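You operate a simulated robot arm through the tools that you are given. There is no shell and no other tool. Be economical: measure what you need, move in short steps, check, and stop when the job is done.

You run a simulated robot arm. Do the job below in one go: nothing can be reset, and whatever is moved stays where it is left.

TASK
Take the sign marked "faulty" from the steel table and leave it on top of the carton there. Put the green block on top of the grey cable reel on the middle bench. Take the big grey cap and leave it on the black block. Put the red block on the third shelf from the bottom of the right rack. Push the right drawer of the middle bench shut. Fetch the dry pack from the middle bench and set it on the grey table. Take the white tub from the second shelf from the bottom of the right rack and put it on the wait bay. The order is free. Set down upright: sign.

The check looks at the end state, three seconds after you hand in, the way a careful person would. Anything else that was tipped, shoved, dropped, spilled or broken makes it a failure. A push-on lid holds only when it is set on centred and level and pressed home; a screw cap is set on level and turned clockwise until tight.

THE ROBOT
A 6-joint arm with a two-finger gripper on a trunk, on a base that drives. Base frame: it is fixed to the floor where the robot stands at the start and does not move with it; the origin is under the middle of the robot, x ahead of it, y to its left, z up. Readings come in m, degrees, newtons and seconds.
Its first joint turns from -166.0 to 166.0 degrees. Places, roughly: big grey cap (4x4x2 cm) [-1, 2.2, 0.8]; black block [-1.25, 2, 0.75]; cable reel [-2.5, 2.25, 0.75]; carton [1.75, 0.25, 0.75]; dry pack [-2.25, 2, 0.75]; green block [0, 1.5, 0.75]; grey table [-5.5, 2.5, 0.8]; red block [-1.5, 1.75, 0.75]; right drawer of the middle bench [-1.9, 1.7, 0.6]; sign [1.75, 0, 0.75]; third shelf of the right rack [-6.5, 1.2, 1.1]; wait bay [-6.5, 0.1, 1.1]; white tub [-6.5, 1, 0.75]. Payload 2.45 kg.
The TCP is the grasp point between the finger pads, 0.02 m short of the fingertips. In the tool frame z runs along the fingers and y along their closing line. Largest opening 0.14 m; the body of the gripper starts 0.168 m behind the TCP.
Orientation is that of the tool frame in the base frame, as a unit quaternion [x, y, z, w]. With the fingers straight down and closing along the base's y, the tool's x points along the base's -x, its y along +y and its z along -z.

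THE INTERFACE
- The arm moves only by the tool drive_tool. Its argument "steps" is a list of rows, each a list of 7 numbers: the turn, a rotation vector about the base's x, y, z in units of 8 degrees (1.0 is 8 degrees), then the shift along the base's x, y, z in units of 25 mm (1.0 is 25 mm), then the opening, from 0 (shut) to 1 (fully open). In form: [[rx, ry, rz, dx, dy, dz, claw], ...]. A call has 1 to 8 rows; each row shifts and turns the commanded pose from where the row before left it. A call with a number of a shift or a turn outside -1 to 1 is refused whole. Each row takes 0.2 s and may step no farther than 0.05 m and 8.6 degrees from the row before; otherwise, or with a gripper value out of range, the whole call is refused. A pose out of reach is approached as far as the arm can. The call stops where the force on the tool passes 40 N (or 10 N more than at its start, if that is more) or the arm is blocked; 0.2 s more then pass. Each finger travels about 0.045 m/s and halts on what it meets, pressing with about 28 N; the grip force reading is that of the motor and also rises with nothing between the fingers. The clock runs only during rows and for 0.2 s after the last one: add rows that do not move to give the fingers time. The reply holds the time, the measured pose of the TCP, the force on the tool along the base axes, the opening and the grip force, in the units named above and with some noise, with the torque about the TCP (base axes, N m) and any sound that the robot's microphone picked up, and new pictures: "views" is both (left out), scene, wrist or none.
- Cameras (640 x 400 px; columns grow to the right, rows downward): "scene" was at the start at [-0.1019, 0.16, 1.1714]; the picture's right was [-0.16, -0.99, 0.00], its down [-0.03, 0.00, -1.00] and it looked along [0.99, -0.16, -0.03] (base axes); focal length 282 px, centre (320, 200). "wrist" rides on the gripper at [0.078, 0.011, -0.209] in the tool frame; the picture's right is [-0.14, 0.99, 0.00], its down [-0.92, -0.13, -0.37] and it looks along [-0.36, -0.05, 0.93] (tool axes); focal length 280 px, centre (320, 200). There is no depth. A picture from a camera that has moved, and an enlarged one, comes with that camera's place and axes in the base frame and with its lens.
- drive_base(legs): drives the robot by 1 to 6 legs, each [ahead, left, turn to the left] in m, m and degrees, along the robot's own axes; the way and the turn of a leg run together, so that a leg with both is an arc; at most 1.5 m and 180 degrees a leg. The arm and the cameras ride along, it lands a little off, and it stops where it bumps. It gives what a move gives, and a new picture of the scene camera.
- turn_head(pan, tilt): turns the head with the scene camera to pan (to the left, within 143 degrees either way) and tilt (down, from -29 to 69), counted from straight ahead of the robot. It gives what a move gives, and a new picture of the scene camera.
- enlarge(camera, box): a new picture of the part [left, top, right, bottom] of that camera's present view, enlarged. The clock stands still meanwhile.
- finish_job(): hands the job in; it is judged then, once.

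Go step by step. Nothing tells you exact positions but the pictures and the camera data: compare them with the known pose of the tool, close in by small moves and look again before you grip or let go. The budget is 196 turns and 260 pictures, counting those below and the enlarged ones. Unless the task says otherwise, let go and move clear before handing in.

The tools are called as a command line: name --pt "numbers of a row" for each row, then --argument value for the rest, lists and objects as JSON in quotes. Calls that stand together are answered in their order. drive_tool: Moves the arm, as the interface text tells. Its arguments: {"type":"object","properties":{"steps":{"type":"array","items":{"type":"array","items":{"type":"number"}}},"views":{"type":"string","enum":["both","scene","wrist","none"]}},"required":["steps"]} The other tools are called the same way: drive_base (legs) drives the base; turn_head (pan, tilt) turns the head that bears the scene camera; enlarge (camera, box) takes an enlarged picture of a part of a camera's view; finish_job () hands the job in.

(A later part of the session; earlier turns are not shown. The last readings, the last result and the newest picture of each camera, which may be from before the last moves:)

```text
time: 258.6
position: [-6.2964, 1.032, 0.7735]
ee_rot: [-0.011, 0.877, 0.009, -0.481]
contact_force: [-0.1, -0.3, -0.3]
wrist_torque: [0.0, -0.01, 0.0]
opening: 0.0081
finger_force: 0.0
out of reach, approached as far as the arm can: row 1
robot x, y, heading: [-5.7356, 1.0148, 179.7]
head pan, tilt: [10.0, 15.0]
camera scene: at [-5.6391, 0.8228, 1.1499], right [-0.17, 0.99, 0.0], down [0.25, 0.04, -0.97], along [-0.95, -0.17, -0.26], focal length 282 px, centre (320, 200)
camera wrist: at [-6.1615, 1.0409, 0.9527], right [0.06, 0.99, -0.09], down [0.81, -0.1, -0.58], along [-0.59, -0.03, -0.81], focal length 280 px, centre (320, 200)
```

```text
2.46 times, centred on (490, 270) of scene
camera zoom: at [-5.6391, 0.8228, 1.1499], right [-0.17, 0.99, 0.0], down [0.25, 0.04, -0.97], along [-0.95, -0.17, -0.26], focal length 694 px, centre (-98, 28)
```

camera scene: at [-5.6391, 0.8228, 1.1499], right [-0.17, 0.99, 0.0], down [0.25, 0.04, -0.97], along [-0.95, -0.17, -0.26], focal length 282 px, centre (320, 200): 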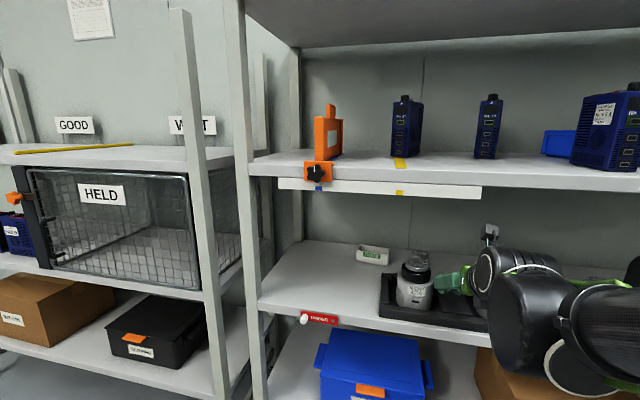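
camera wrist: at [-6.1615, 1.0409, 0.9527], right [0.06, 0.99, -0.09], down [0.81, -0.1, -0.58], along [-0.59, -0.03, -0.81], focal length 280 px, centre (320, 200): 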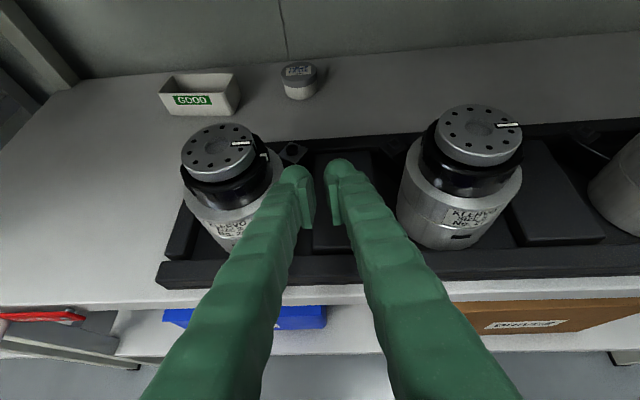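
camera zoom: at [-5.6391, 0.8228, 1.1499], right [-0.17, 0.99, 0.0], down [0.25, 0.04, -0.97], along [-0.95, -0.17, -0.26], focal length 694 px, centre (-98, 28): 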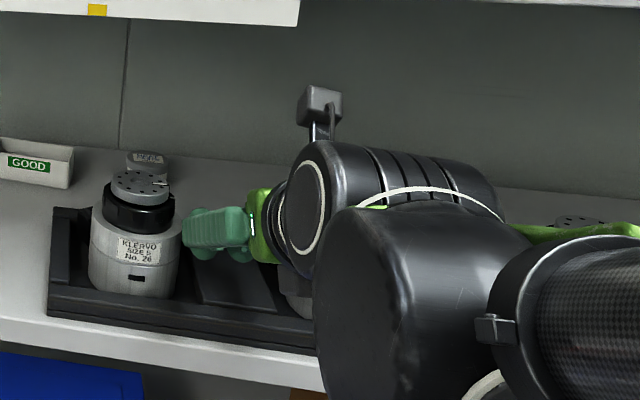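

The wrist geometry needs a steeper tool (≈45°) and a slightly farther base so everything clears motors and shelf. Backing the base out first.

drive_base --legs '[[-0.14, 0, 0], [0, -0.05, 0]]'

drive_tool --pt "0 0 0.7 0 0 0 0.06" --pt "0 -0.8 0 0 0 0 0.06" --pt "0 -0.8 0 0 0 -0.3 0.06" --views "both"

```text
time: 260.5
position: [-6.1532, 1.0809, 0.7743]
ee_rot: [-0.01, 0.877, 0.01, -0.48]
contact_force: [0.0, 0.4, -0.5]
wrist_torque: [0.02, 0.0, 0.01]
opening: 0.0084
finger_force: 0.1
robot x, y, heading: [-5.5985, 1.0669, 180.0]
head pan, tilt: [10.0, 15.0]
camera scene: at [-5.4976, 0.8733, 1.1499], right [-0.17, 0.98, 0.0], down [0.25, 0.04, -0.97], along [-0.95, -0.17, -0.26], focal length 282 px, centre (320, 200)
```

scene: 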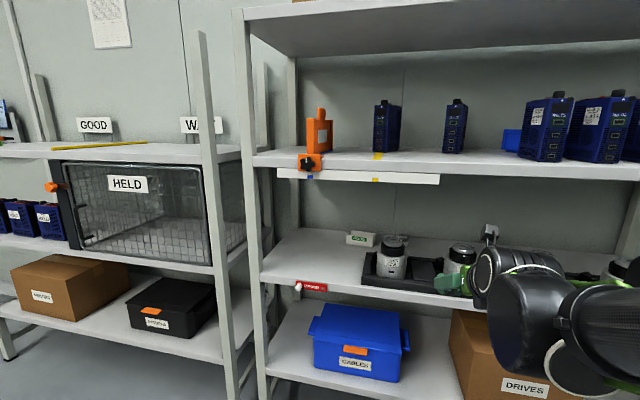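

```text
time: 261.3
position: [-6.1548, 1.083, 0.7667]
ee_rot: [-0.052, 0.924, -0.02, -0.379]
contact_force: [0.4, -0.1, 0.2]
wrist_torque: [-0.01, 0.01, -0.03]
opening: 0.0084
finger_force: 0.0
robot x, y, heading: [-5.5918, 1.0629, 179.8]
head pan, tilt: [10.0, 15.0]
camera scene: at [-5.4975, 0.8733, 1.1499], right [-0.17, 0.98, 0.0], down [0.25, 0.04, -0.97], along [-0.95, -0.17, -0.26], focal length 282 px, centre (320, 200)
camera wrist: at [-6.0643, 1.1043, 0.97], right [-0.01, 1.0, -0.1], down [0.92, -0.02, -0.39], along [-0.39, -0.09, -0.92], focal length 280 px, centre (320, 200)
```

scene: 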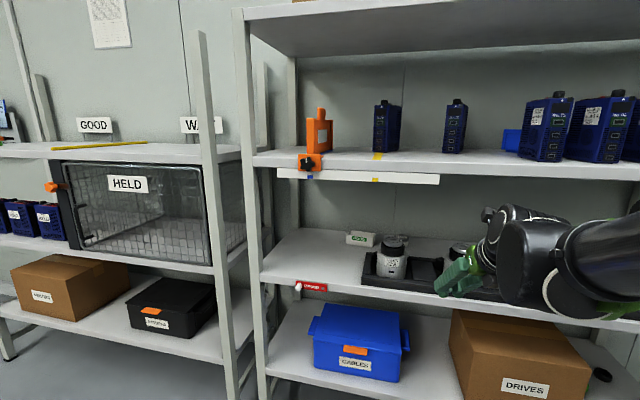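
wrist: 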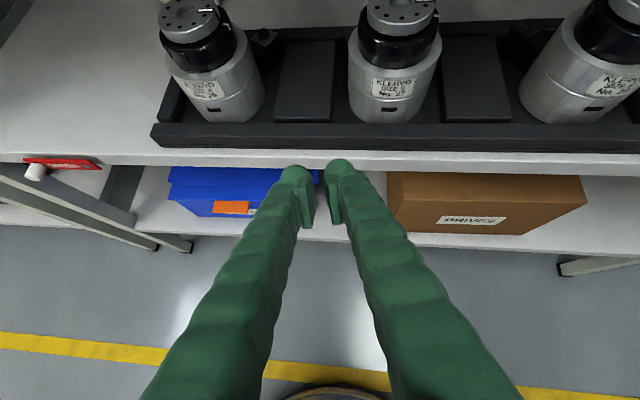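

Pitch is ~45° now. Entering between motors at z≈0.757.

drive_tool --pt "0 0 0 -0.8 -0.16 -0.4 0.06" --pt "0 0 0 -0.8 -0.16 0 0.06" --pt "0 0 0 -0.8 -0.16 0 0.06" --pt "0 0 0 -0.8 -0.16 0 0.06" --pt "0 0 0 -0.8 -0.16 0 0.06" --pt "0 0 0 -0.8 -0.16 0 0.06" --pt "0 0 0 -0.8 -0.16 0 0.06" --views "both"

enlarge --camera "scene" --box '[360, 130, 600, 330]'

```text
time: 262.9
position: [-6.2938, 1.0541, 0.7557]
ee_rot: [-0.052, 0.923, -0.02, -0.38]
contact_force: [0.0, -0.3, -0.4]
wrist_torque: [0.04, 0.02, 0.03]
opening: 0.0086
finger_force: 0.0
robot x, y, heading: [-5.5916, 1.0617, 179.9]
head pan, tilt: [10.0, 15.0]
camera scene: at [-5.4976, 0.8733, 1.1499], right [-0.17, 0.98, 0.0], down [0.25, 0.04, -0.97], along [-0.95, -0.17, -0.26], focal length 282 px, centre (320, 200)
camera wrist: at [-6.2051, 1.0765, 0.96], right [-0.01, 1.0, -0.09], down [0.92, -0.02, -0.39], along [-0.39, -0.09, -0.92], focal length 280 px, centre (320, 200)
```

scene: 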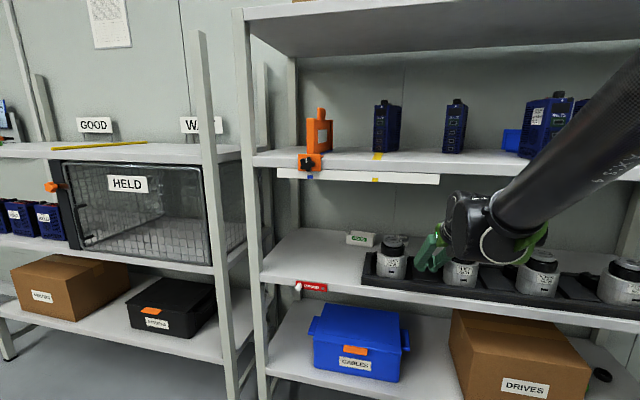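
wrist: 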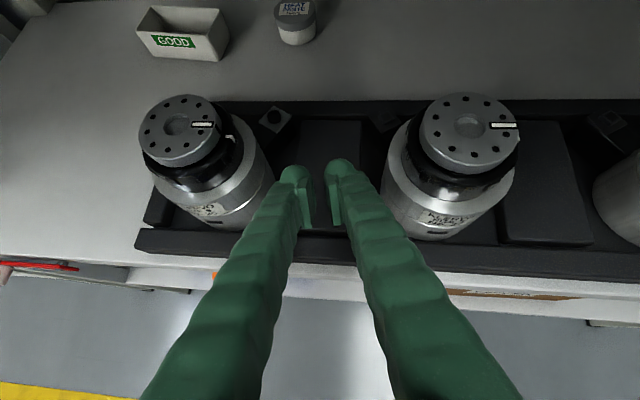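

```text
2.00 times, centred on (480, 230) of scene
camera zoom: at [-5.4976, 0.8733, 1.1499], right [-0.17, 0.98, 0.0], down [0.25, 0.04, -0.97], along [-0.95, -0.17, -0.26], focal length 564 px, centre (0, 140)
```

zoom: 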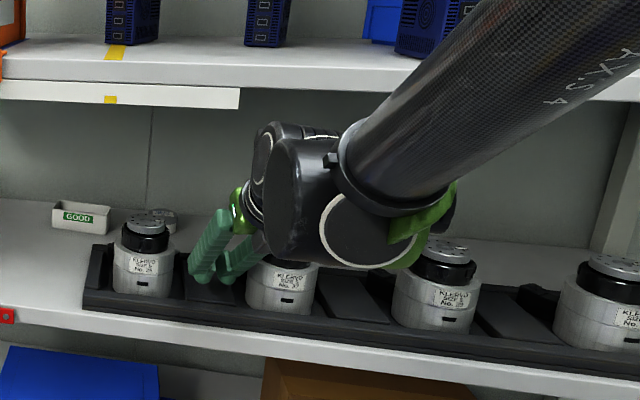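

drive_tool --pt "0 0 0 -0.8 -0.16 0 0.06" --pt "0 0 0 -0.8 -0.16 0 0.06" --pt "0 0 0 -0.8 -0.16 0 0.06" --pt "0 0 0 -0.8 -0.16 0 0.06" --pt "0 0 0 -0.8 -0.1 0 0.06" --pt "0 0 0 -0.8 -0.1 0 0.06" --views "both"

enlarge --camera "scene" --box '[360, 130, 600, 330]'

```text
time: 264.3
position: [-6.4141, 1.0343, 0.7569]
ee_rot: [-0.053, 0.924, -0.02, -0.379]
contact_force: [0.6, 0.0, 0.5]
wrist_torque: [0.0, 0.03, 0.01]
opening: 0.0085
finger_force: 0.0
robot x, y, heading: [-5.594, 1.065, 180.0]
head pan, tilt: [10.0, 15.0]
camera scene: at [-5.4977, 0.8733, 1.1499], right [-0.17, 0.98, 0.0], down [0.26, 0.04, -0.97], along [-0.95, -0.17, -0.26], focal length 282 px, centre (320, 200)
camera wrist: at [-6.3251, 1.0548, 0.9599], right [-0.01, 1.0, -0.09], down [0.92, -0.02, -0.39], along [-0.39, -0.09, -0.92], focal length 280 px, centre (320, 200)
```

scene: 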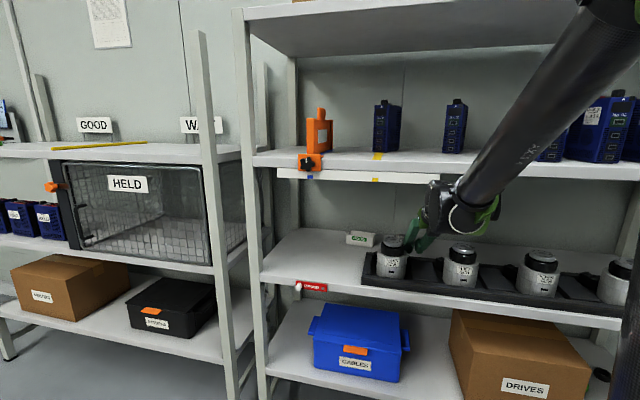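
wrist: 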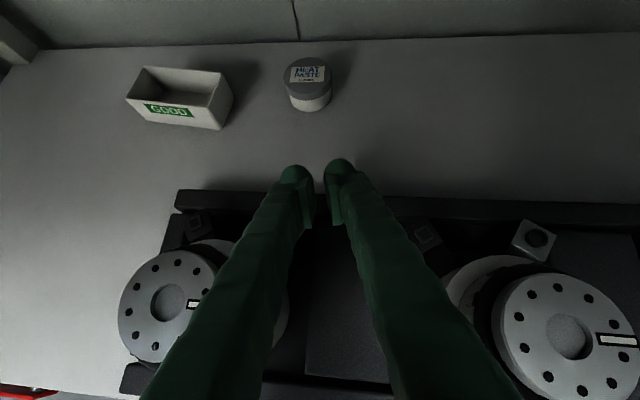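

```text
2.00 times, centred on (480, 230) of scene
camera zoom: at [-5.4977, 0.8733, 1.1499], right [-0.17, 0.98, 0.0], down [0.26, 0.04, -0.97], along [-0.95, -0.17, -0.26], focal length 564 px, centre (0, 140)
```

zoom: 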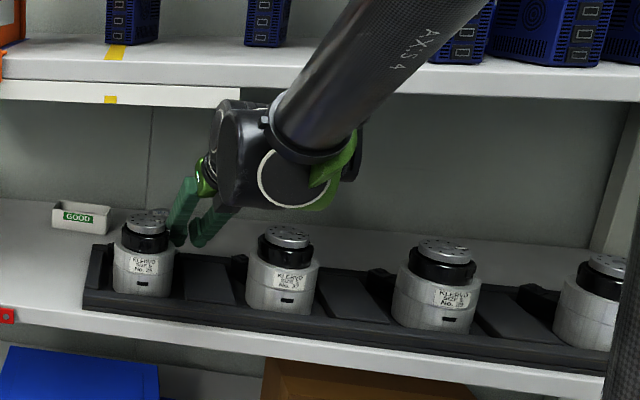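

Clear of the motors; wrist top is near the shelf-3 strip, so I'll descend a bit while advancing, then open the fingers.

drive_tool --pt "0 0 0 -0.4 -0.1 -0.5 0.06" --pt "0 0 0 -0.8 -0.1 -0.3 0.06" --pt "0 0 0 -0.8 -0.1 -0.1 0.06" --pt "0 0 0 -0.8 -0.1 0 0.06" --views "both"

enlarge --camera "scene" --box '[360, 130, 600, 330]'

```text
time: 265.3
position: [-6.4849, 1.0229, 0.7356]
ee_rot: [-0.054, 0.923, -0.022, -0.381]
contact_force: [1.0, 0.6, 0.0]
wrist_torque: [-0.03, -0.01, 0.0]
opening: 0.0084
finger_force: 0.0
robot x, y, heading: [-5.5918, 1.0656, 179.8]
head pan, tilt: [10.0, 15.0]
camera scene: at [-5.4977, 0.8733, 1.1499], right [-0.17, 0.98, 0.0], down [0.26, 0.04, -0.97], along [-0.95, -0.17, -0.26], focal length 282 px, centre (320, 200)
camera wrist: at [-6.3949, 1.0462, 0.9383], right [-0.02, 1.0, -0.1], down [0.92, -0.02, -0.39], along [-0.39, -0.1, -0.92], focal length 280 px, centre (320, 200)
```

scene: 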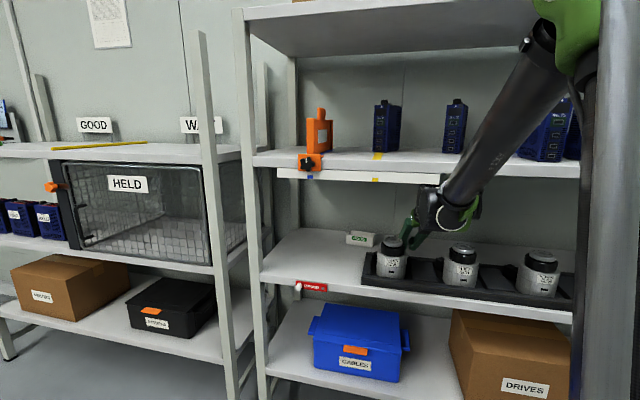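
wrist: 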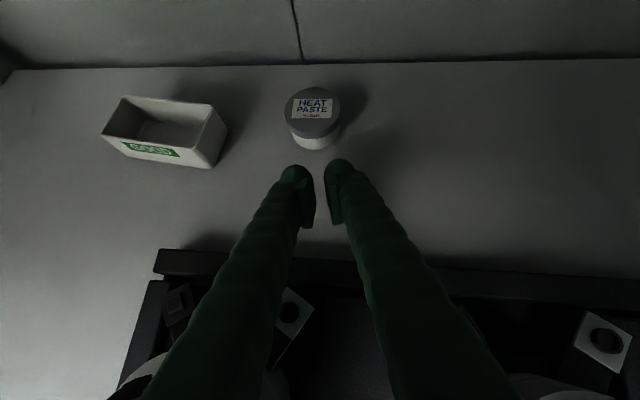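

```text
2.00 times, centred on (480, 230) of scene
camera zoom: at [-5.4977, 0.8733, 1.1499], right [-0.17, 0.98, 0.0], down [0.26, 0.04, -0.97], along [-0.95, -0.17, -0.26], focal length 564 px, centre (0, 140)
```

zoom: 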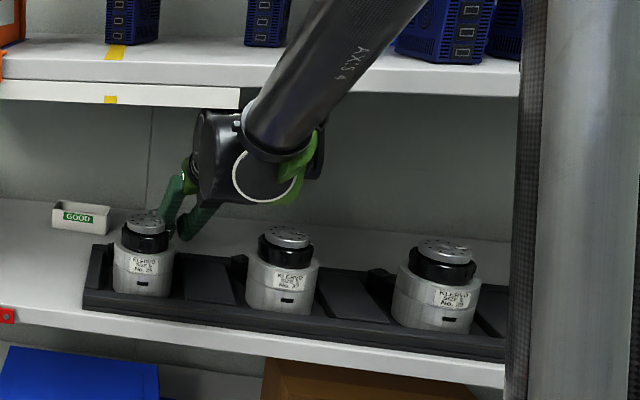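

The forearm would be too steep against shelf 3's edge. I'll back off, move the base 11 cm back so the arm is more stretched and flatter, then advance again.

drive_tool --pt "0 0 0 0.8 0.1 0 0.06" --pt "0 0 0 0.8 0.1 0.1 0.06" --pt "0 0 0 0.8 0.1 0.3 0.06" --pt "0 0 0 0.4 0.15 0.5 0.06" --views "none"

drive_base --legs '[[-0.11, 0, 0]]'

drive_tool --pt "0 0 0 -0.8 0 0 0.06" --pt "0 0 0 -0.8 0 0 0.06" --pt "0 0 0 -0.8 0 0 0.06" --pt "0 0 0 -0.8 0 0 0.06" --pt "0 0 0 -0.8 -0.1 0 0.06" --views "both"

```text
time: 266.3
position: [-6.4139, 1.0357, 0.7566]
ee_rot: [-0.053, 0.923, -0.021, -0.38]
contact_force: [0.5, -0.5, 0.0]
wrist_torque: [0.01, -0.03, -0.04]
opening: 0.0084
finger_force: 0.1
robot x, y, heading: [-5.5925, 1.0658, 180.0]
head pan, tilt: [10.0, 15.0]
```

```text
time: 267.5
position: [-6.3047, 1.0368, 0.7549]
ee_rot: [-0.051, 0.923, -0.02, -0.38]
contact_force: [0.7, 0.2, 0.4]
wrist_torque: [-0.01, 0.0, 0.01]
opening: 0.0083
finger_force: 0.0
robot x, y, heading: [-5.4846, 1.0626, 179.8]
head pan, tilt: [10.0, 15.0]
camera scene: at [-5.388, 0.8728, 1.1499], right [-0.17, 0.99, 0.0], down [0.26, 0.04, -0.97], along [-0.95, -0.16, -0.26], focal length 282 px, centre (320, 200)
```

scene: 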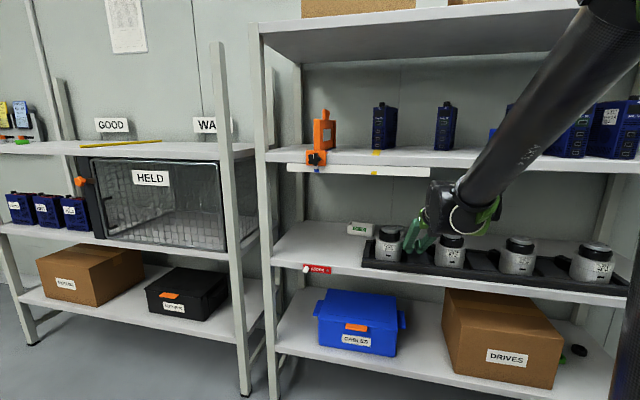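

```text
time: 268.7
position: [-6.4041, 1.0337, 0.755]
ee_rot: [-0.051, 0.924, -0.019, -0.379]
contact_force: [-0.1, 0.0, -0.4]
wrist_torque: [0.0, 0.01, -0.03]
opening: 0.0084
finger_force: 0.1
robot x, y, heading: [-5.4835, 1.0617, 179.8]
head pan, tilt: [10.0, 15.0]
camera scene: at [-5.388, 0.8728, 1.1499], right [-0.17, 0.99, 0.0], down [0.26, 0.04, -0.97], along [-0.95, -0.16, -0.26], focal length 282 px, centre (320, 200)
camera wrist: at [-6.3149, 1.0553, 0.9579], right [-0.01, 1.0, -0.09], down [0.92, -0.03, -0.39], along [-0.39, -0.09, -0.92], focal length 280 px, centre (320, 200)
```

scene: 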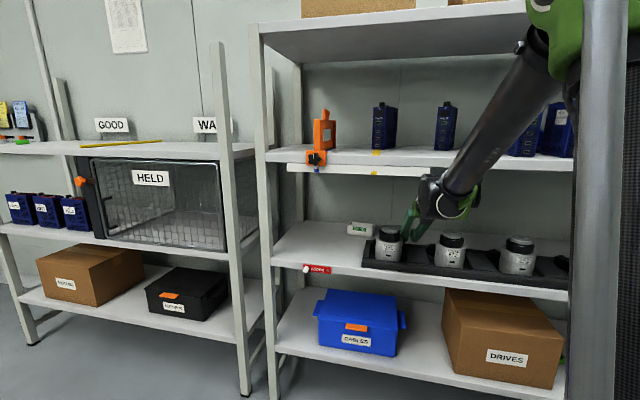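
wrist: 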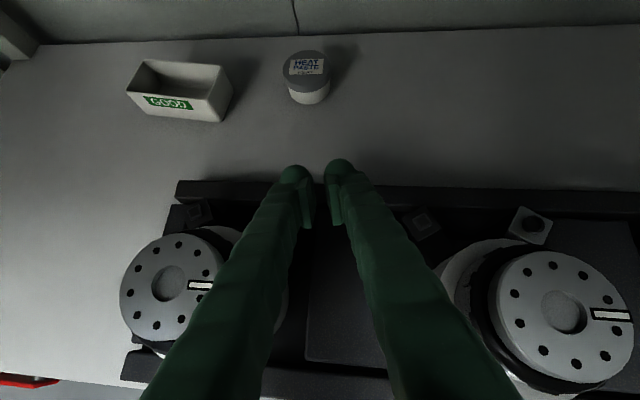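

drive_base --legs '[[-0.06, 0, 0]]'

drive_tool --pt "0 0 0 -0.8 0 0 0.06" --pt "0 0 0 -0.8 0 0 0.06" --pt "0 0 0 -0.8 0 0 0.06" --pt "0 0 0 -0.4 -0.1 -0.4 0.06" --pt "0 0 0 -0.8 -0.1 -0.4 0.06" --pt "0 0 0 -0.8 -0.1 -0.1 0.06" --pt "0 0 0 -0.8 -0.1 0 0.06" --views "both"

enlarge --camera "scene" --box '[360, 110, 600, 310]'

```text
time: 269.6
position: [-6.3434, 1.0334, 0.7549]
ee_rot: [-0.051, 0.924, -0.02, -0.379]
contact_force: [-0.1, 0.2, 0.5]
wrist_torque: [-0.01, 0.04, 0.01]
opening: 0.0084
finger_force: 0.0
robot x, y, heading: [-5.4165, 1.0619, 180.0]
head pan, tilt: [10.0, 15.0]
camera scene: at [-5.3273, 0.8726, 1.1499], right [-0.17, 0.99, 0.0], down [0.26, 0.04, -0.97], along [-0.95, -0.16, -0.26], focal length 282 px, centre (320, 200)
```

scene: 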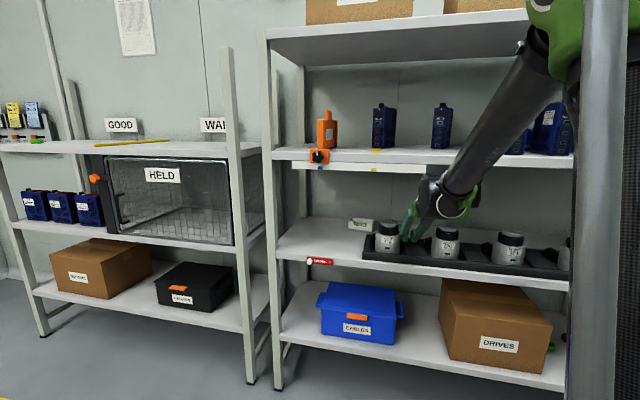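

```text
time: 271.2
position: [-6.4757, 1.0233, 0.7316]
ee_rot: [-0.052, 0.923, -0.02, -0.38]
contact_force: [0.7, 0.6, 0.7]
wrist_torque: [0.01, 0.01, 0.01]
opening: 0.0083
finger_force: 0.0
robot x, y, heading: [-5.4236, 1.0665, 179.7]
head pan, tilt: [10.0, 15.0]
camera scene: at [-5.3273, 0.8726, 1.1499], right [-0.17, 0.99, 0.0], down [0.26, 0.04, -0.97], along [-0.95, -0.16, -0.26], focal length 282 px, centre (320, 200)
camera wrist: at [-6.3856, 1.0459, 0.9347], right [-0.01, 1.0, -0.1], down [0.92, -0.02, -0.39], along [-0.39, -0.09, -0.92], focal length 280 px, centre (320, 200)
```

scene: 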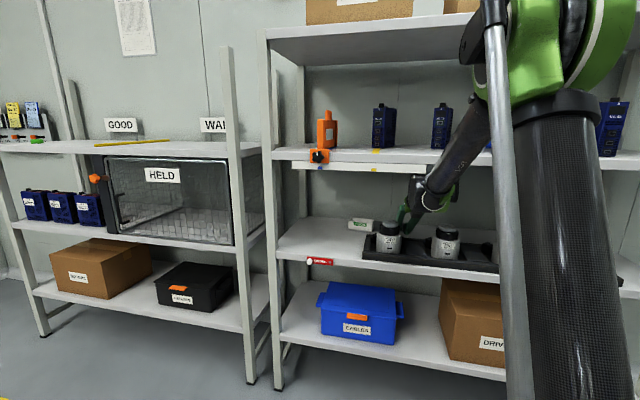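
wrist: 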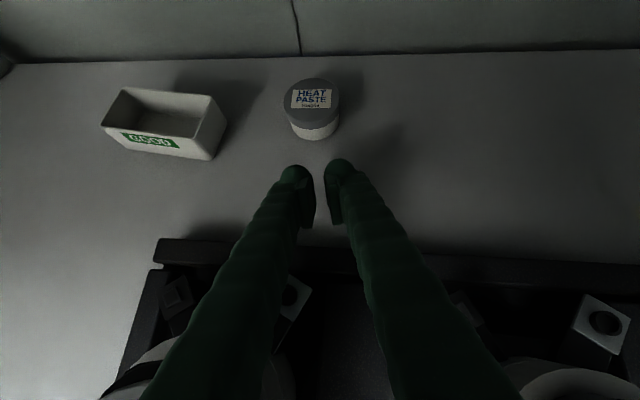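

```text
2.00 times, centred on (480, 210) of scene
camera zoom: at [-5.3273, 0.8726, 1.1499], right [-0.17, 0.99, 0.0], down [0.26, 0.04, -0.97], along [-0.95, -0.16, -0.26], focal length 564 px, centre (0, 180)
```

zoom: 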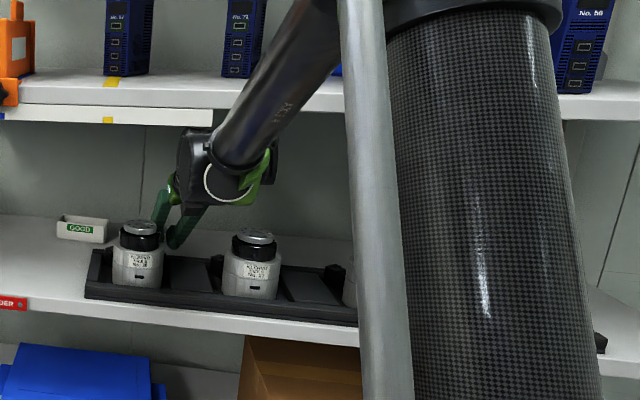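

Open the fingers behind the tray, then advance around the tub.

drive_tool --pt "0 0 0 0 0 0 0.3" --pt "0 0 0 0 0 0 0.6" --pt "0 0 0 0 0 0 0.64" --pt "0 0 0 0 0 0 0.64" --pt "0 0 0 -0.6 -0.1 0 0.64" --pt "0 0 0 -0.6 -0.1 0 0.64" --views "wrist"

enlarge --camera "scene" --box '[360, 110, 600, 310]'

```text
time: 272.6
position: [-6.5054, 1.0207, 0.7309]
ee_rot: [-0.053, 0.923, -0.021, -0.381]
contact_force: [0.2, 0.0, 0.9]
wrist_torque: [-0.01, 0.01, -0.05]
opening: 0.0897
finger_force: 0.1
robot x, y, heading: [-5.4209, 1.0623, 179.7]
head pan, tilt: [10.0, 15.0]
camera wrist: at [-6.4153, 1.0426, 0.9342], right [-0.02, 1.0, -0.1], down [0.92, -0.02, -0.39], along [-0.39, -0.1, -0.92], focal length 280 px, centre (320, 200)
```

wrist: 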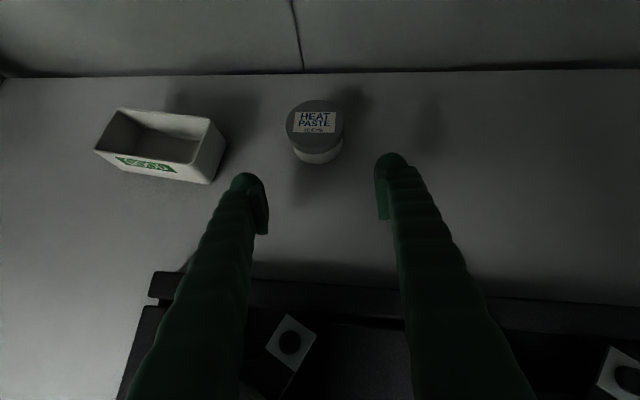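

```text
2.00 times, centred on (480, 210) of scene
camera zoom: at [-5.3273, 0.8726, 1.1499], right [-0.17, 0.99, 0.0], down [0.26, 0.04, -0.97], along [-0.95, -0.16, -0.26], focal length 564 px, centre (0, 180)
```

zoom: 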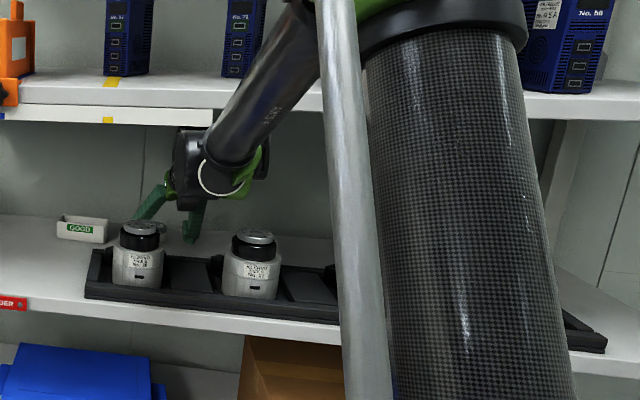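

drive_tool --pt "0 0 0 -0.6 -0.06 0 0.64" --pt "0 0 0 -0.6 -0.06 0 0.64" --pt "0 0 0 -0.6 -0.06 -0.2 0.64" --pt "0 0 0 -0.6 -0.06 -0.2 0.64" --pt "0 0 0 -0.6 0 -0.2 0.64" --views "wrist"

enlarge --camera "scene" --box '[360, 110, 600, 310]'

```text
time: 274.0
position: [-6.5501, 0.9782, 0.7232]
ee_rot: [-0.067, 0.921, -0.027, -0.382]
contact_force: [-0.1, 0.4, -0.9]
wrist_torque: [0.0, 0.02, -0.02]
opening: 0.0894
finger_force: 0.1
robot x, y, heading: [-5.4023, 1.0581, -178.8]
head pan, tilt: [10.0, 15.0]
stopped in row 5: the arm was blocked; the commanded pose is now the measured one
camera wrist: at [-6.4612, 1.0032, 0.9246], right [-0.05, 0.99, -0.1], down [0.92, 0.01, -0.39], along [-0.39, -0.11, -0.92], focal length 280 px, centre (320, 200)
```

wrist: 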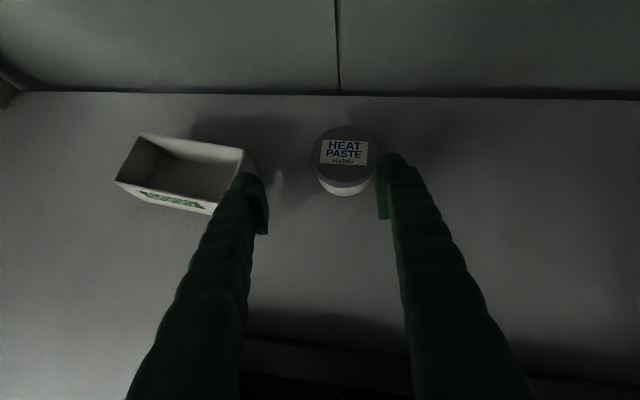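

```text
2.00 times, centred on (480, 210) of scene
camera zoom: at [-5.2976, 0.8663, 1.1495], right [-0.19, 0.98, 0.0], down [0.25, 0.05, -0.97], along [-0.95, -0.18, -0.26], focal length 564 px, centre (0, 180)
```

zoom: 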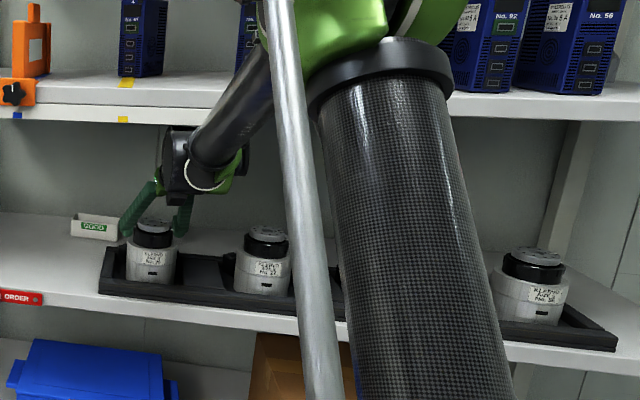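

The forearm touched the shelf-3 edge. The wrist actually has ample height over the motors, so I'll back off slightly, flatten the pitch by 10° and recentre on the tub.

drive_tool --pt "0 0 0 0.8 0.3 0 0.64" --pt "0 0 0 0.6 0.3 0 0.64" --pt "0 0.7 0 0 0.1 0.1 0.64" --pt "0 0.6 0 0 0 0 0.64" --views "wrist"

enlarge --camera "scene" --box '[360, 110, 600, 310]'

```text
time: 275.0
position: [-6.5224, 0.9983, 0.7185]
ee_rot: [-0.068, 0.884, -0.02, -0.462]
contact_force: [1.0, -0.9, -1.1]
wrist_torque: [0.05, 0.01, 0.02]
opening: 0.0897
finger_force: 0.0
robot x, y, heading: [-5.4017, 1.0572, -179.1]
head pan, tilt: [10.0, 15.0]
camera wrist: at [-6.3963, 1.0227, 0.9027], right [-0.06, 0.99, -0.09], down [0.84, 0.0, -0.55], along [-0.54, -0.11, -0.83], focal length 280 px, centre (320, 200)
```

wrist: 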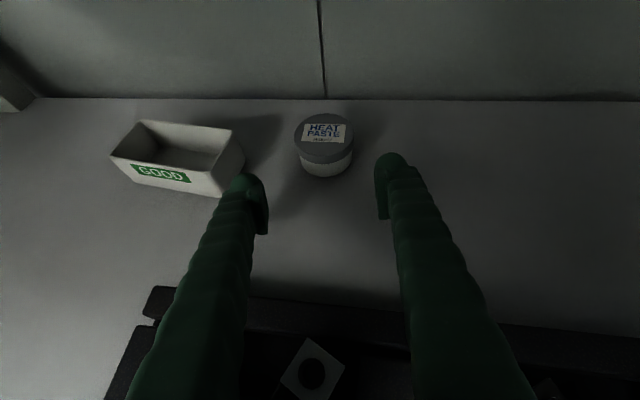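

```text
2.00 times, centred on (480, 210) of scene
camera zoom: at [-5.3029, 0.8667, 1.1499], right [-0.19, 0.98, 0.0], down [0.25, 0.05, -0.97], along [-0.95, -0.18, -0.26], focal length 564 px, centre (0, 180)
```

zoom: 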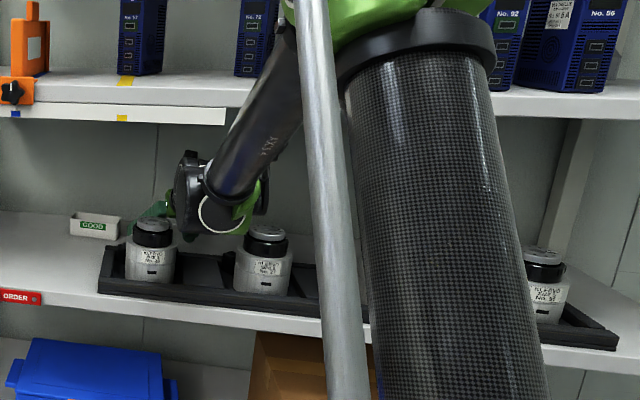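

drive_tool --pt "0 0 0 -0.5 0 0 0.56" --pt "0 0 0 -0.6 0 0 0.56" --pt "0 0 0 -0.6 -0.05 0 0.56" --views "wrist"

```text
time: 275.8
position: [-6.5623, 0.997, 0.7187]
ee_rot: [-0.068, 0.884, -0.022, -0.461]
contact_force: [0.8, -1.0, 0.0]
wrist_torque: [-0.02, -0.03, 0.02]
opening: 0.0785
finger_force: 0.1
robot x, y, heading: [-5.4009, 1.0558, -179.2]
head pan, tilt: [10.0, 15.0]
camera wrist: at [-6.4384, 1.0216, 0.9025], right [-0.06, 0.99, -0.09], down [0.84, 0.0, -0.55], along [-0.54, -0.11, -0.83], focal length 280 px, centre (320, 200)
```

wrist: 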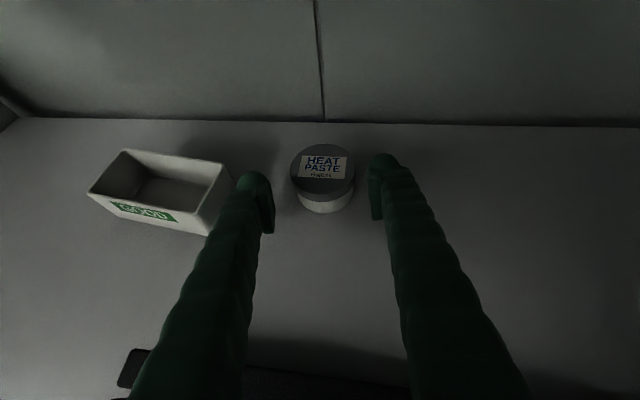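

drive_tool --pt "0 0 0 -0.5 0 -0.1 0.56" --pt "0 0 0 -0.5 0 -0.15 0.56" --pt "0 0 0 -0.4 0 -0.15 0.56" --views "wrist"

enlarge --camera "scene" --box '[360, 110, 600, 310]'

```text
time: 276.6
position: [-6.5982, 0.9969, 0.7079]
ee_rot: [-0.068, 0.884, -0.021, -0.462]
contact_force: [0.0, -0.6, -0.1]
wrist_torque: [-0.01, -0.01, 0.0]
opening: 0.0784
finger_force: 0.1
robot x, y, heading: [-5.4046, 1.0593, -179.3]
head pan, tilt: [10.0, 15.0]
camera wrist: at [-6.4736, 1.0219, 0.8922], right [-0.06, 0.99, -0.09], down [0.84, 0.0, -0.55], along [-0.54, -0.11, -0.83], focal length 280 px, centre (320, 200)
```

wrist: 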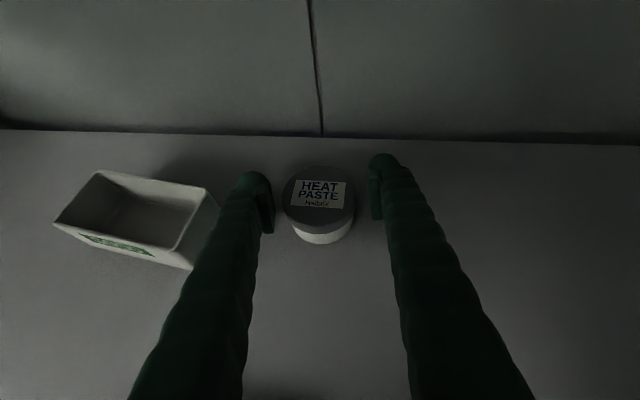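

```text
2.00 times, centred on (480, 210) of scene
camera zoom: at [-5.3028, 0.8667, 1.1499], right [-0.19, 0.98, 0.0], down [0.25, 0.05, -0.97], along [-0.95, -0.18, -0.26], focal length 564 px, centre (0, 180)
```

zoom: 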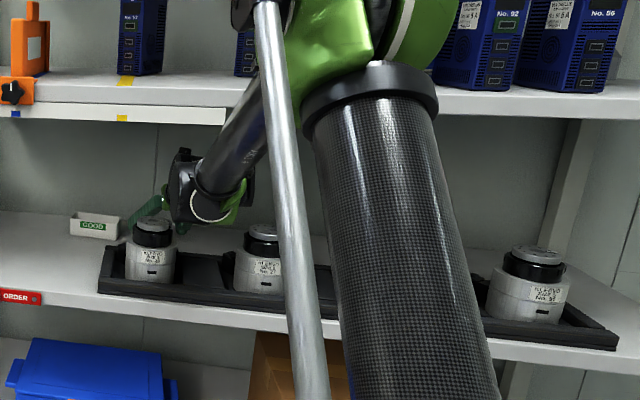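

drive_tool --pt "0 0 0 0 0 0 0.45" --pt "0 0 0 0 0 0 0.38" --pt "0 0 0 0 0 0 0.34" --pt "0 0 0 0 0 0 0.34" --views "wrist"

```text
time: 277.6
position: [-6.5976, 0.9961, 0.708]
ee_rot: [-0.068, 0.884, -0.021, -0.461]
contact_force: [-0.1, -0.4, 0.8]
wrist_torque: [-0.06, -0.02, -0.01]
opening: 0.0559
finger_force: 28.2
robot x, y, heading: [-5.4, 1.0586, -179.0]
head pan, tilt: [10.0, 15.0]
camera wrist: at [-6.4735, 1.0218, 0.8921], right [-0.06, 0.99, -0.09], down [0.84, 0.0, -0.55], along [-0.54, -0.11, -0.83], focal length 280 px, centre (320, 200)
```

wrist: 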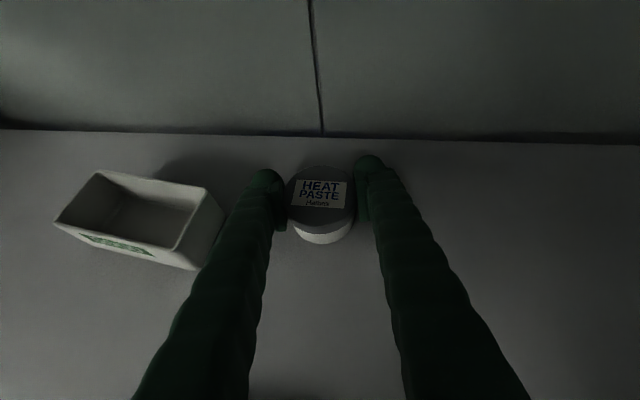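

Tub gripped. Lifting slightly and retreating in small steps, raising once clear.

drive_tool --pt "0 0 0 0 0 0.3 0.34" --pt "0 0 0 0.6 0.1 0.2 0.34" --pt "0 0 0 0.6 0.1 0.2 0.34" --pt "0 0 0 0.6 0.1 0.3 0.34" --pt "0 0 0 0.6 0.15 0.4 0.34" --pt "0 0 0 0.4 0.15 0.4 0.34" --views "both"

enlarge --camera "scene" --box '[360, 110, 600, 310]'

```text
time: 279.0
position: [-6.5279, 1.0135, 0.7533]
ee_rot: [-0.068, 0.884, -0.021, -0.461]
contact_force: [-0.6, -0.3, 0.0]
wrist_torque: [0.01, -0.04, 0.01]
opening: 0.0555
finger_force: 27.0
robot x, y, heading: [-5.4005, 1.0616, -178.9]
head pan, tilt: [10.0, 15.0]
camera scene: at [-5.3029, 0.8667, 1.15], right [-0.19, 0.98, 0.0], down [0.25, 0.05, -0.97], along [-0.95, -0.18, -0.26], focal length 282 px, centre (320, 200)
camera wrist: at [-6.4035, 1.0376, 0.9374], right [-0.06, 0.99, -0.09], down [0.84, 0.0, -0.55], along [-0.54, -0.11, -0.83], focal length 280 px, centre (320, 200)
```

scene: 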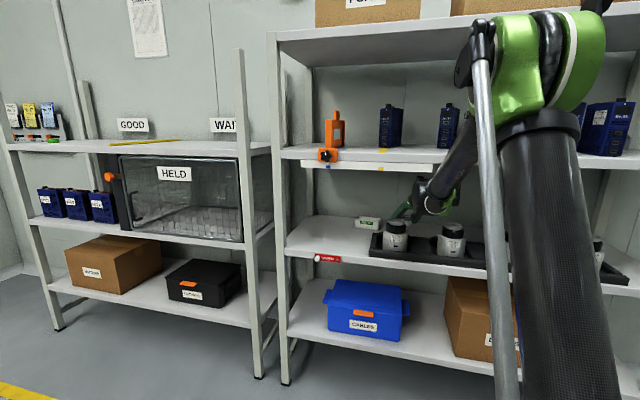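
wrist: 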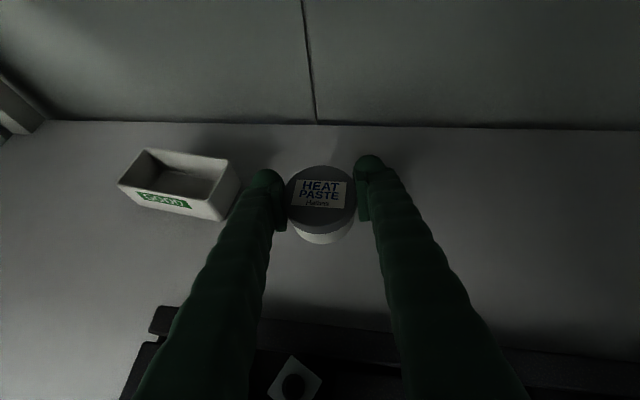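

```text
2.00 times, centred on (480, 210) of scene
camera zoom: at [-5.3029, 0.8667, 1.15], right [-0.19, 0.98, 0.0], down [0.25, 0.05, -0.97], along [-0.95, -0.18, -0.26], focal length 564 px, centre (0, 180)
```

zoom: 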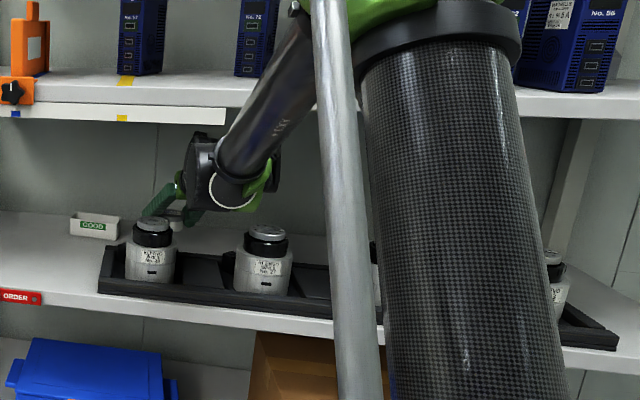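

drive_tool --pt "0 0 0 0.6 0.25 0.3 0.34" --pt "0 0 0 0.6 0.3 0.3 0.34" --pt "0 0 0 0.6 0.3 0.15 0.34" --pt "0 0 0 0.6 0.3 0 0.34" --pt "0 0 0 0.6 0.2 0 0.34" --views "both"

```text
time: 280.2
position: [-6.4534, 1.0453, 0.7725]
ee_rot: [-0.066, 0.884, -0.02, -0.462]
contact_force: [0.8, -0.2, -1.1]
wrist_torque: [-0.02, 0.0, 0.05]
opening: 0.0558
finger_force: 27.4
robot x, y, heading: [-5.3992, 1.0579, -178.8]
head pan, tilt: [10.0, 15.0]
camera scene: at [-5.3028, 0.8667, 1.15], right [-0.19, 0.98, 0.0], down [0.25, 0.05, -0.97], along [-0.95, -0.18, -0.26], focal length 282 px, centre (320, 200)
camera wrist: at [-6.3292, 1.0706, 0.9561], right [-0.06, 0.99, -0.09], down [0.84, 0.0, -0.55], along [-0.54, -0.11, -0.83], focal length 280 px, centre (320, 200)
```

scene: 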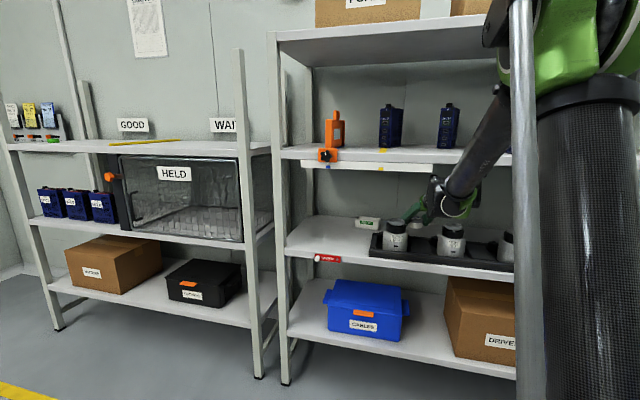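
wrist: 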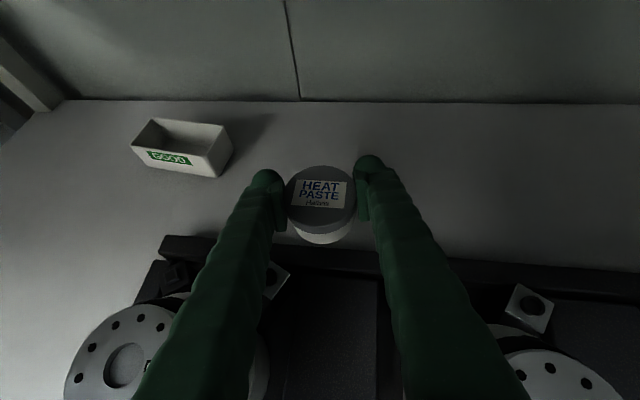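

drive_tool --pt "0 0 0 0.7 0.08 0 0.34" --pt "0 0 0 0.7 0.08 0 0.34" --pt "0 0 0 0.7 0 0 0.34" --pt "0 0 0 0.7 0 0 0.34" --views "wrist"

```text
time: 281.2
position: [-6.3839, 1.0495, 0.7724]
ee_rot: [-0.068, 0.884, -0.021, -0.462]
contact_force: [0.3, -0.4, -1.4]
wrist_torque: [-0.05, -0.03, 0.0]
opening: 0.0559
finger_force: 27.8
robot x, y, heading: [-5.4045, 1.063, -179.1]
head pan, tilt: [10.0, 15.0]
camera wrist: at [-6.2587, 1.0746, 0.9563], right [-0.06, 0.99, -0.09], down [0.84, 0.0, -0.55], along [-0.54, -0.11, -0.83], focal length 280 px, centre (320, 200)
```

wrist: 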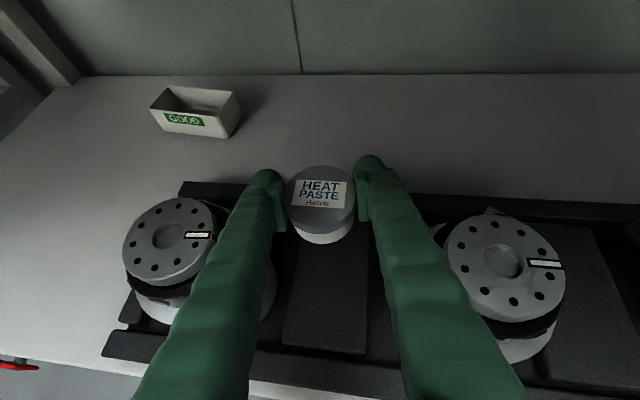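

drive_tool --pt "0 0 0 0.8 0 0 0.34" --pt "0 0 0 0.8 0 0 0.34" --pt "0 0 0 0.8 0 0 0.34" --pt "0 0 0 0.8 0 0 0.34" --pt "0 0 0 0.8 0 0 0.34" --pt "0 0 0 0.8 0 0 0.34" --pt "0 0 0 1 0 0 0.34" --pt "0 0 0 1 0 0 0.34" --views "both"

```text
time: 283.0
position: [-6.2135, 1.0505, 0.7728]
ee_rot: [-0.068, 0.884, -0.022, -0.462]
contact_force: [0.8, 0.1, -0.3]
wrist_torque: [0.01, 0.0, 0.01]
opening: 0.056
finger_force: 28.3
robot x, y, heading: [-5.4012, 1.0541, -178.9]
head pan, tilt: [10.0, 15.0]
camera scene: at [-5.3028, 0.8667, 1.1499], right [-0.19, 0.98, 0.0], down [0.25, 0.05, -0.97], along [-0.95, -0.18, -0.26], focal length 282 px, centre (320, 200)
camera wrist: at [-6.0887, 1.0749, 0.9565], right [-0.06, 0.99, -0.09], down [0.84, 0.0, -0.55], along [-0.54, -0.11, -0.83], focal length 280 px, centre (320, 200)
```

scene: 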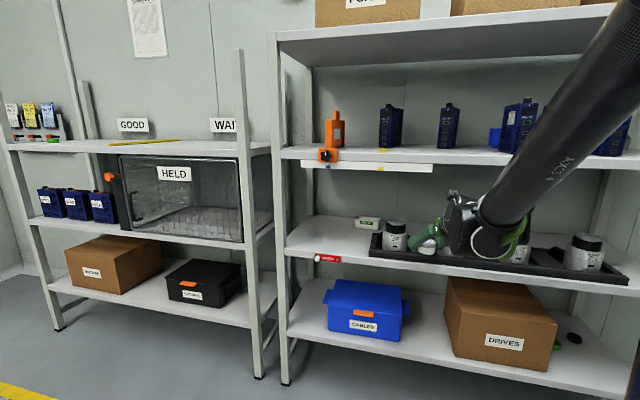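
wrist: 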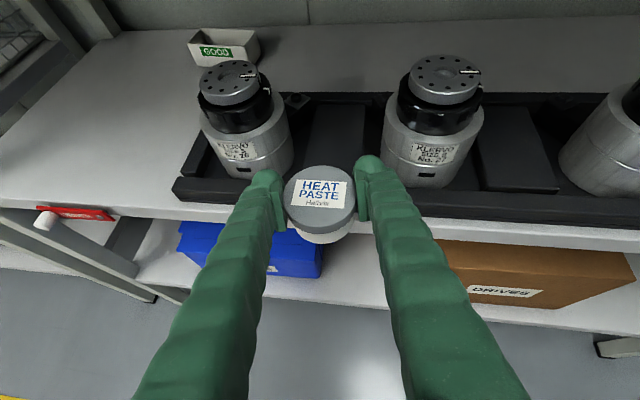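

The tub is out. Now raise it while pulling back, then slide over to the WAIT bay on the left rack's top shelf (z≈1.06).

drive_tool --pt "0 0 0 1 0 0.5 0.34" --pt "0 0 0 0.6 0 1 0.34" --pt "0 0 0 0.3 0 1 0.34" --pt "0 0 0 0.3 0 1 0.34" --pt "0 0 0 0.2 0 1 0.34" --pt "0 0 0 0 0 1 0.34" --pt "0 0 0 0 0 1 0.34" --pt "0 0 0 0 0 1 0.34" --views "none"

drive_tool --pt "0 0 0 0 0 1 0.34" --pt "0 0 0 0 0 1 0.34" --pt "0 0 0 0 0 1 0.34" --pt "0 0 0 0 0 1 0.34" --pt "0 0 0 0 0 1 0.34" --pt "0 0 0 0 0 1 0.34" --pt "0 0 0 0 0 1 0.34" --pt "0 0 0 0 0 1 0.34" --views "none"

drive_base --legs '[[0.1, 0.5, -1], [0, 0.45, 0]]'

drive_tool --pt "0 0 -0.3 0 0 0.4 0.34" --views "wrist"

```text
time: 284.8
position: [-6.1545, 1.0505, 0.9589]
ee_rot: [-0.068, 0.884, -0.021, -0.462]
contact_force: [-0.1, 0.6, -0.3]
wrist_torque: [-0.05, 0.01, 0.01]
opening: 0.0557
finger_force: 28.2
robot x, y, heading: [-5.4041, 1.0543, -179.1]
head pan, tilt: [10.0, 15.0]
```

```text
time: 286.6
position: [-6.1527, 1.0505, 1.1595]
ee_rot: [-0.067, 0.885, -0.021, -0.461]
contact_force: [0.0, 0.2, -0.5]
wrist_torque: [0.01, 0.04, -0.02]
opening: 0.0557
finger_force: 28.2
robot x, y, heading: [-5.4003, 1.0582, -179.3]
head pan, tilt: [10.0, 15.0]
```

```text
time: 290.4
position: [-6.2487, 0.5056, 1.1593]
ee_rot: [-0.06, 0.885, -0.015, -0.462]
contact_force: [7.0, 3.4, 0.6]
wrist_torque: [0.04, 0.06, -0.33]
opening: 0.0558
finger_force: 27.4
robot x, y, heading: [-5.498, 0.4974, 180.1]
head pan, tilt: [10.0, 15.0]
stopped in leg 2: the force on the tool passed its limit at 60 N (the readings are from after the stop); the commanded pose is now the measured one
camera scene: at [-5.4013, 0.3069, 1.1499], right [-0.17, 0.98, 0.0], down [0.25, 0.04, -0.97], along [-0.95, -0.17, -0.26], focal length 282 px, centre (320, 200)
```

scene: 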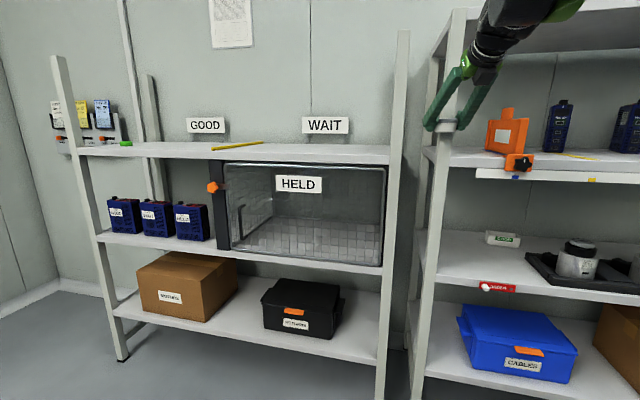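

```text
time: 290.8
position: [-6.2487, 0.5052, 1.1679]
ee_rot: [-0.041, 0.886, -0.005, -0.462]
contact_force: [0.5, -0.2, -0.8]
wrist_torque: [0.04, 0.0, -0.04]
opening: 0.0556
finger_force: 28.7
robot x, y, heading: [-5.4986, 0.4968, -180.2]
head pan, tilt: [10.0, 15.0]
camera wrist: at [-6.1225, 0.5221, 1.3528], right [0.0, 1.0, -0.08], down [0.84, -0.05, -0.55], along [-0.55, -0.07, -0.83], focal length 280 px, centre (320, 200)
```

wrist: 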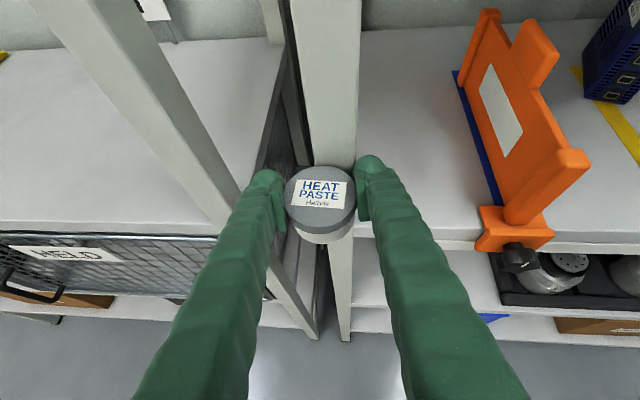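

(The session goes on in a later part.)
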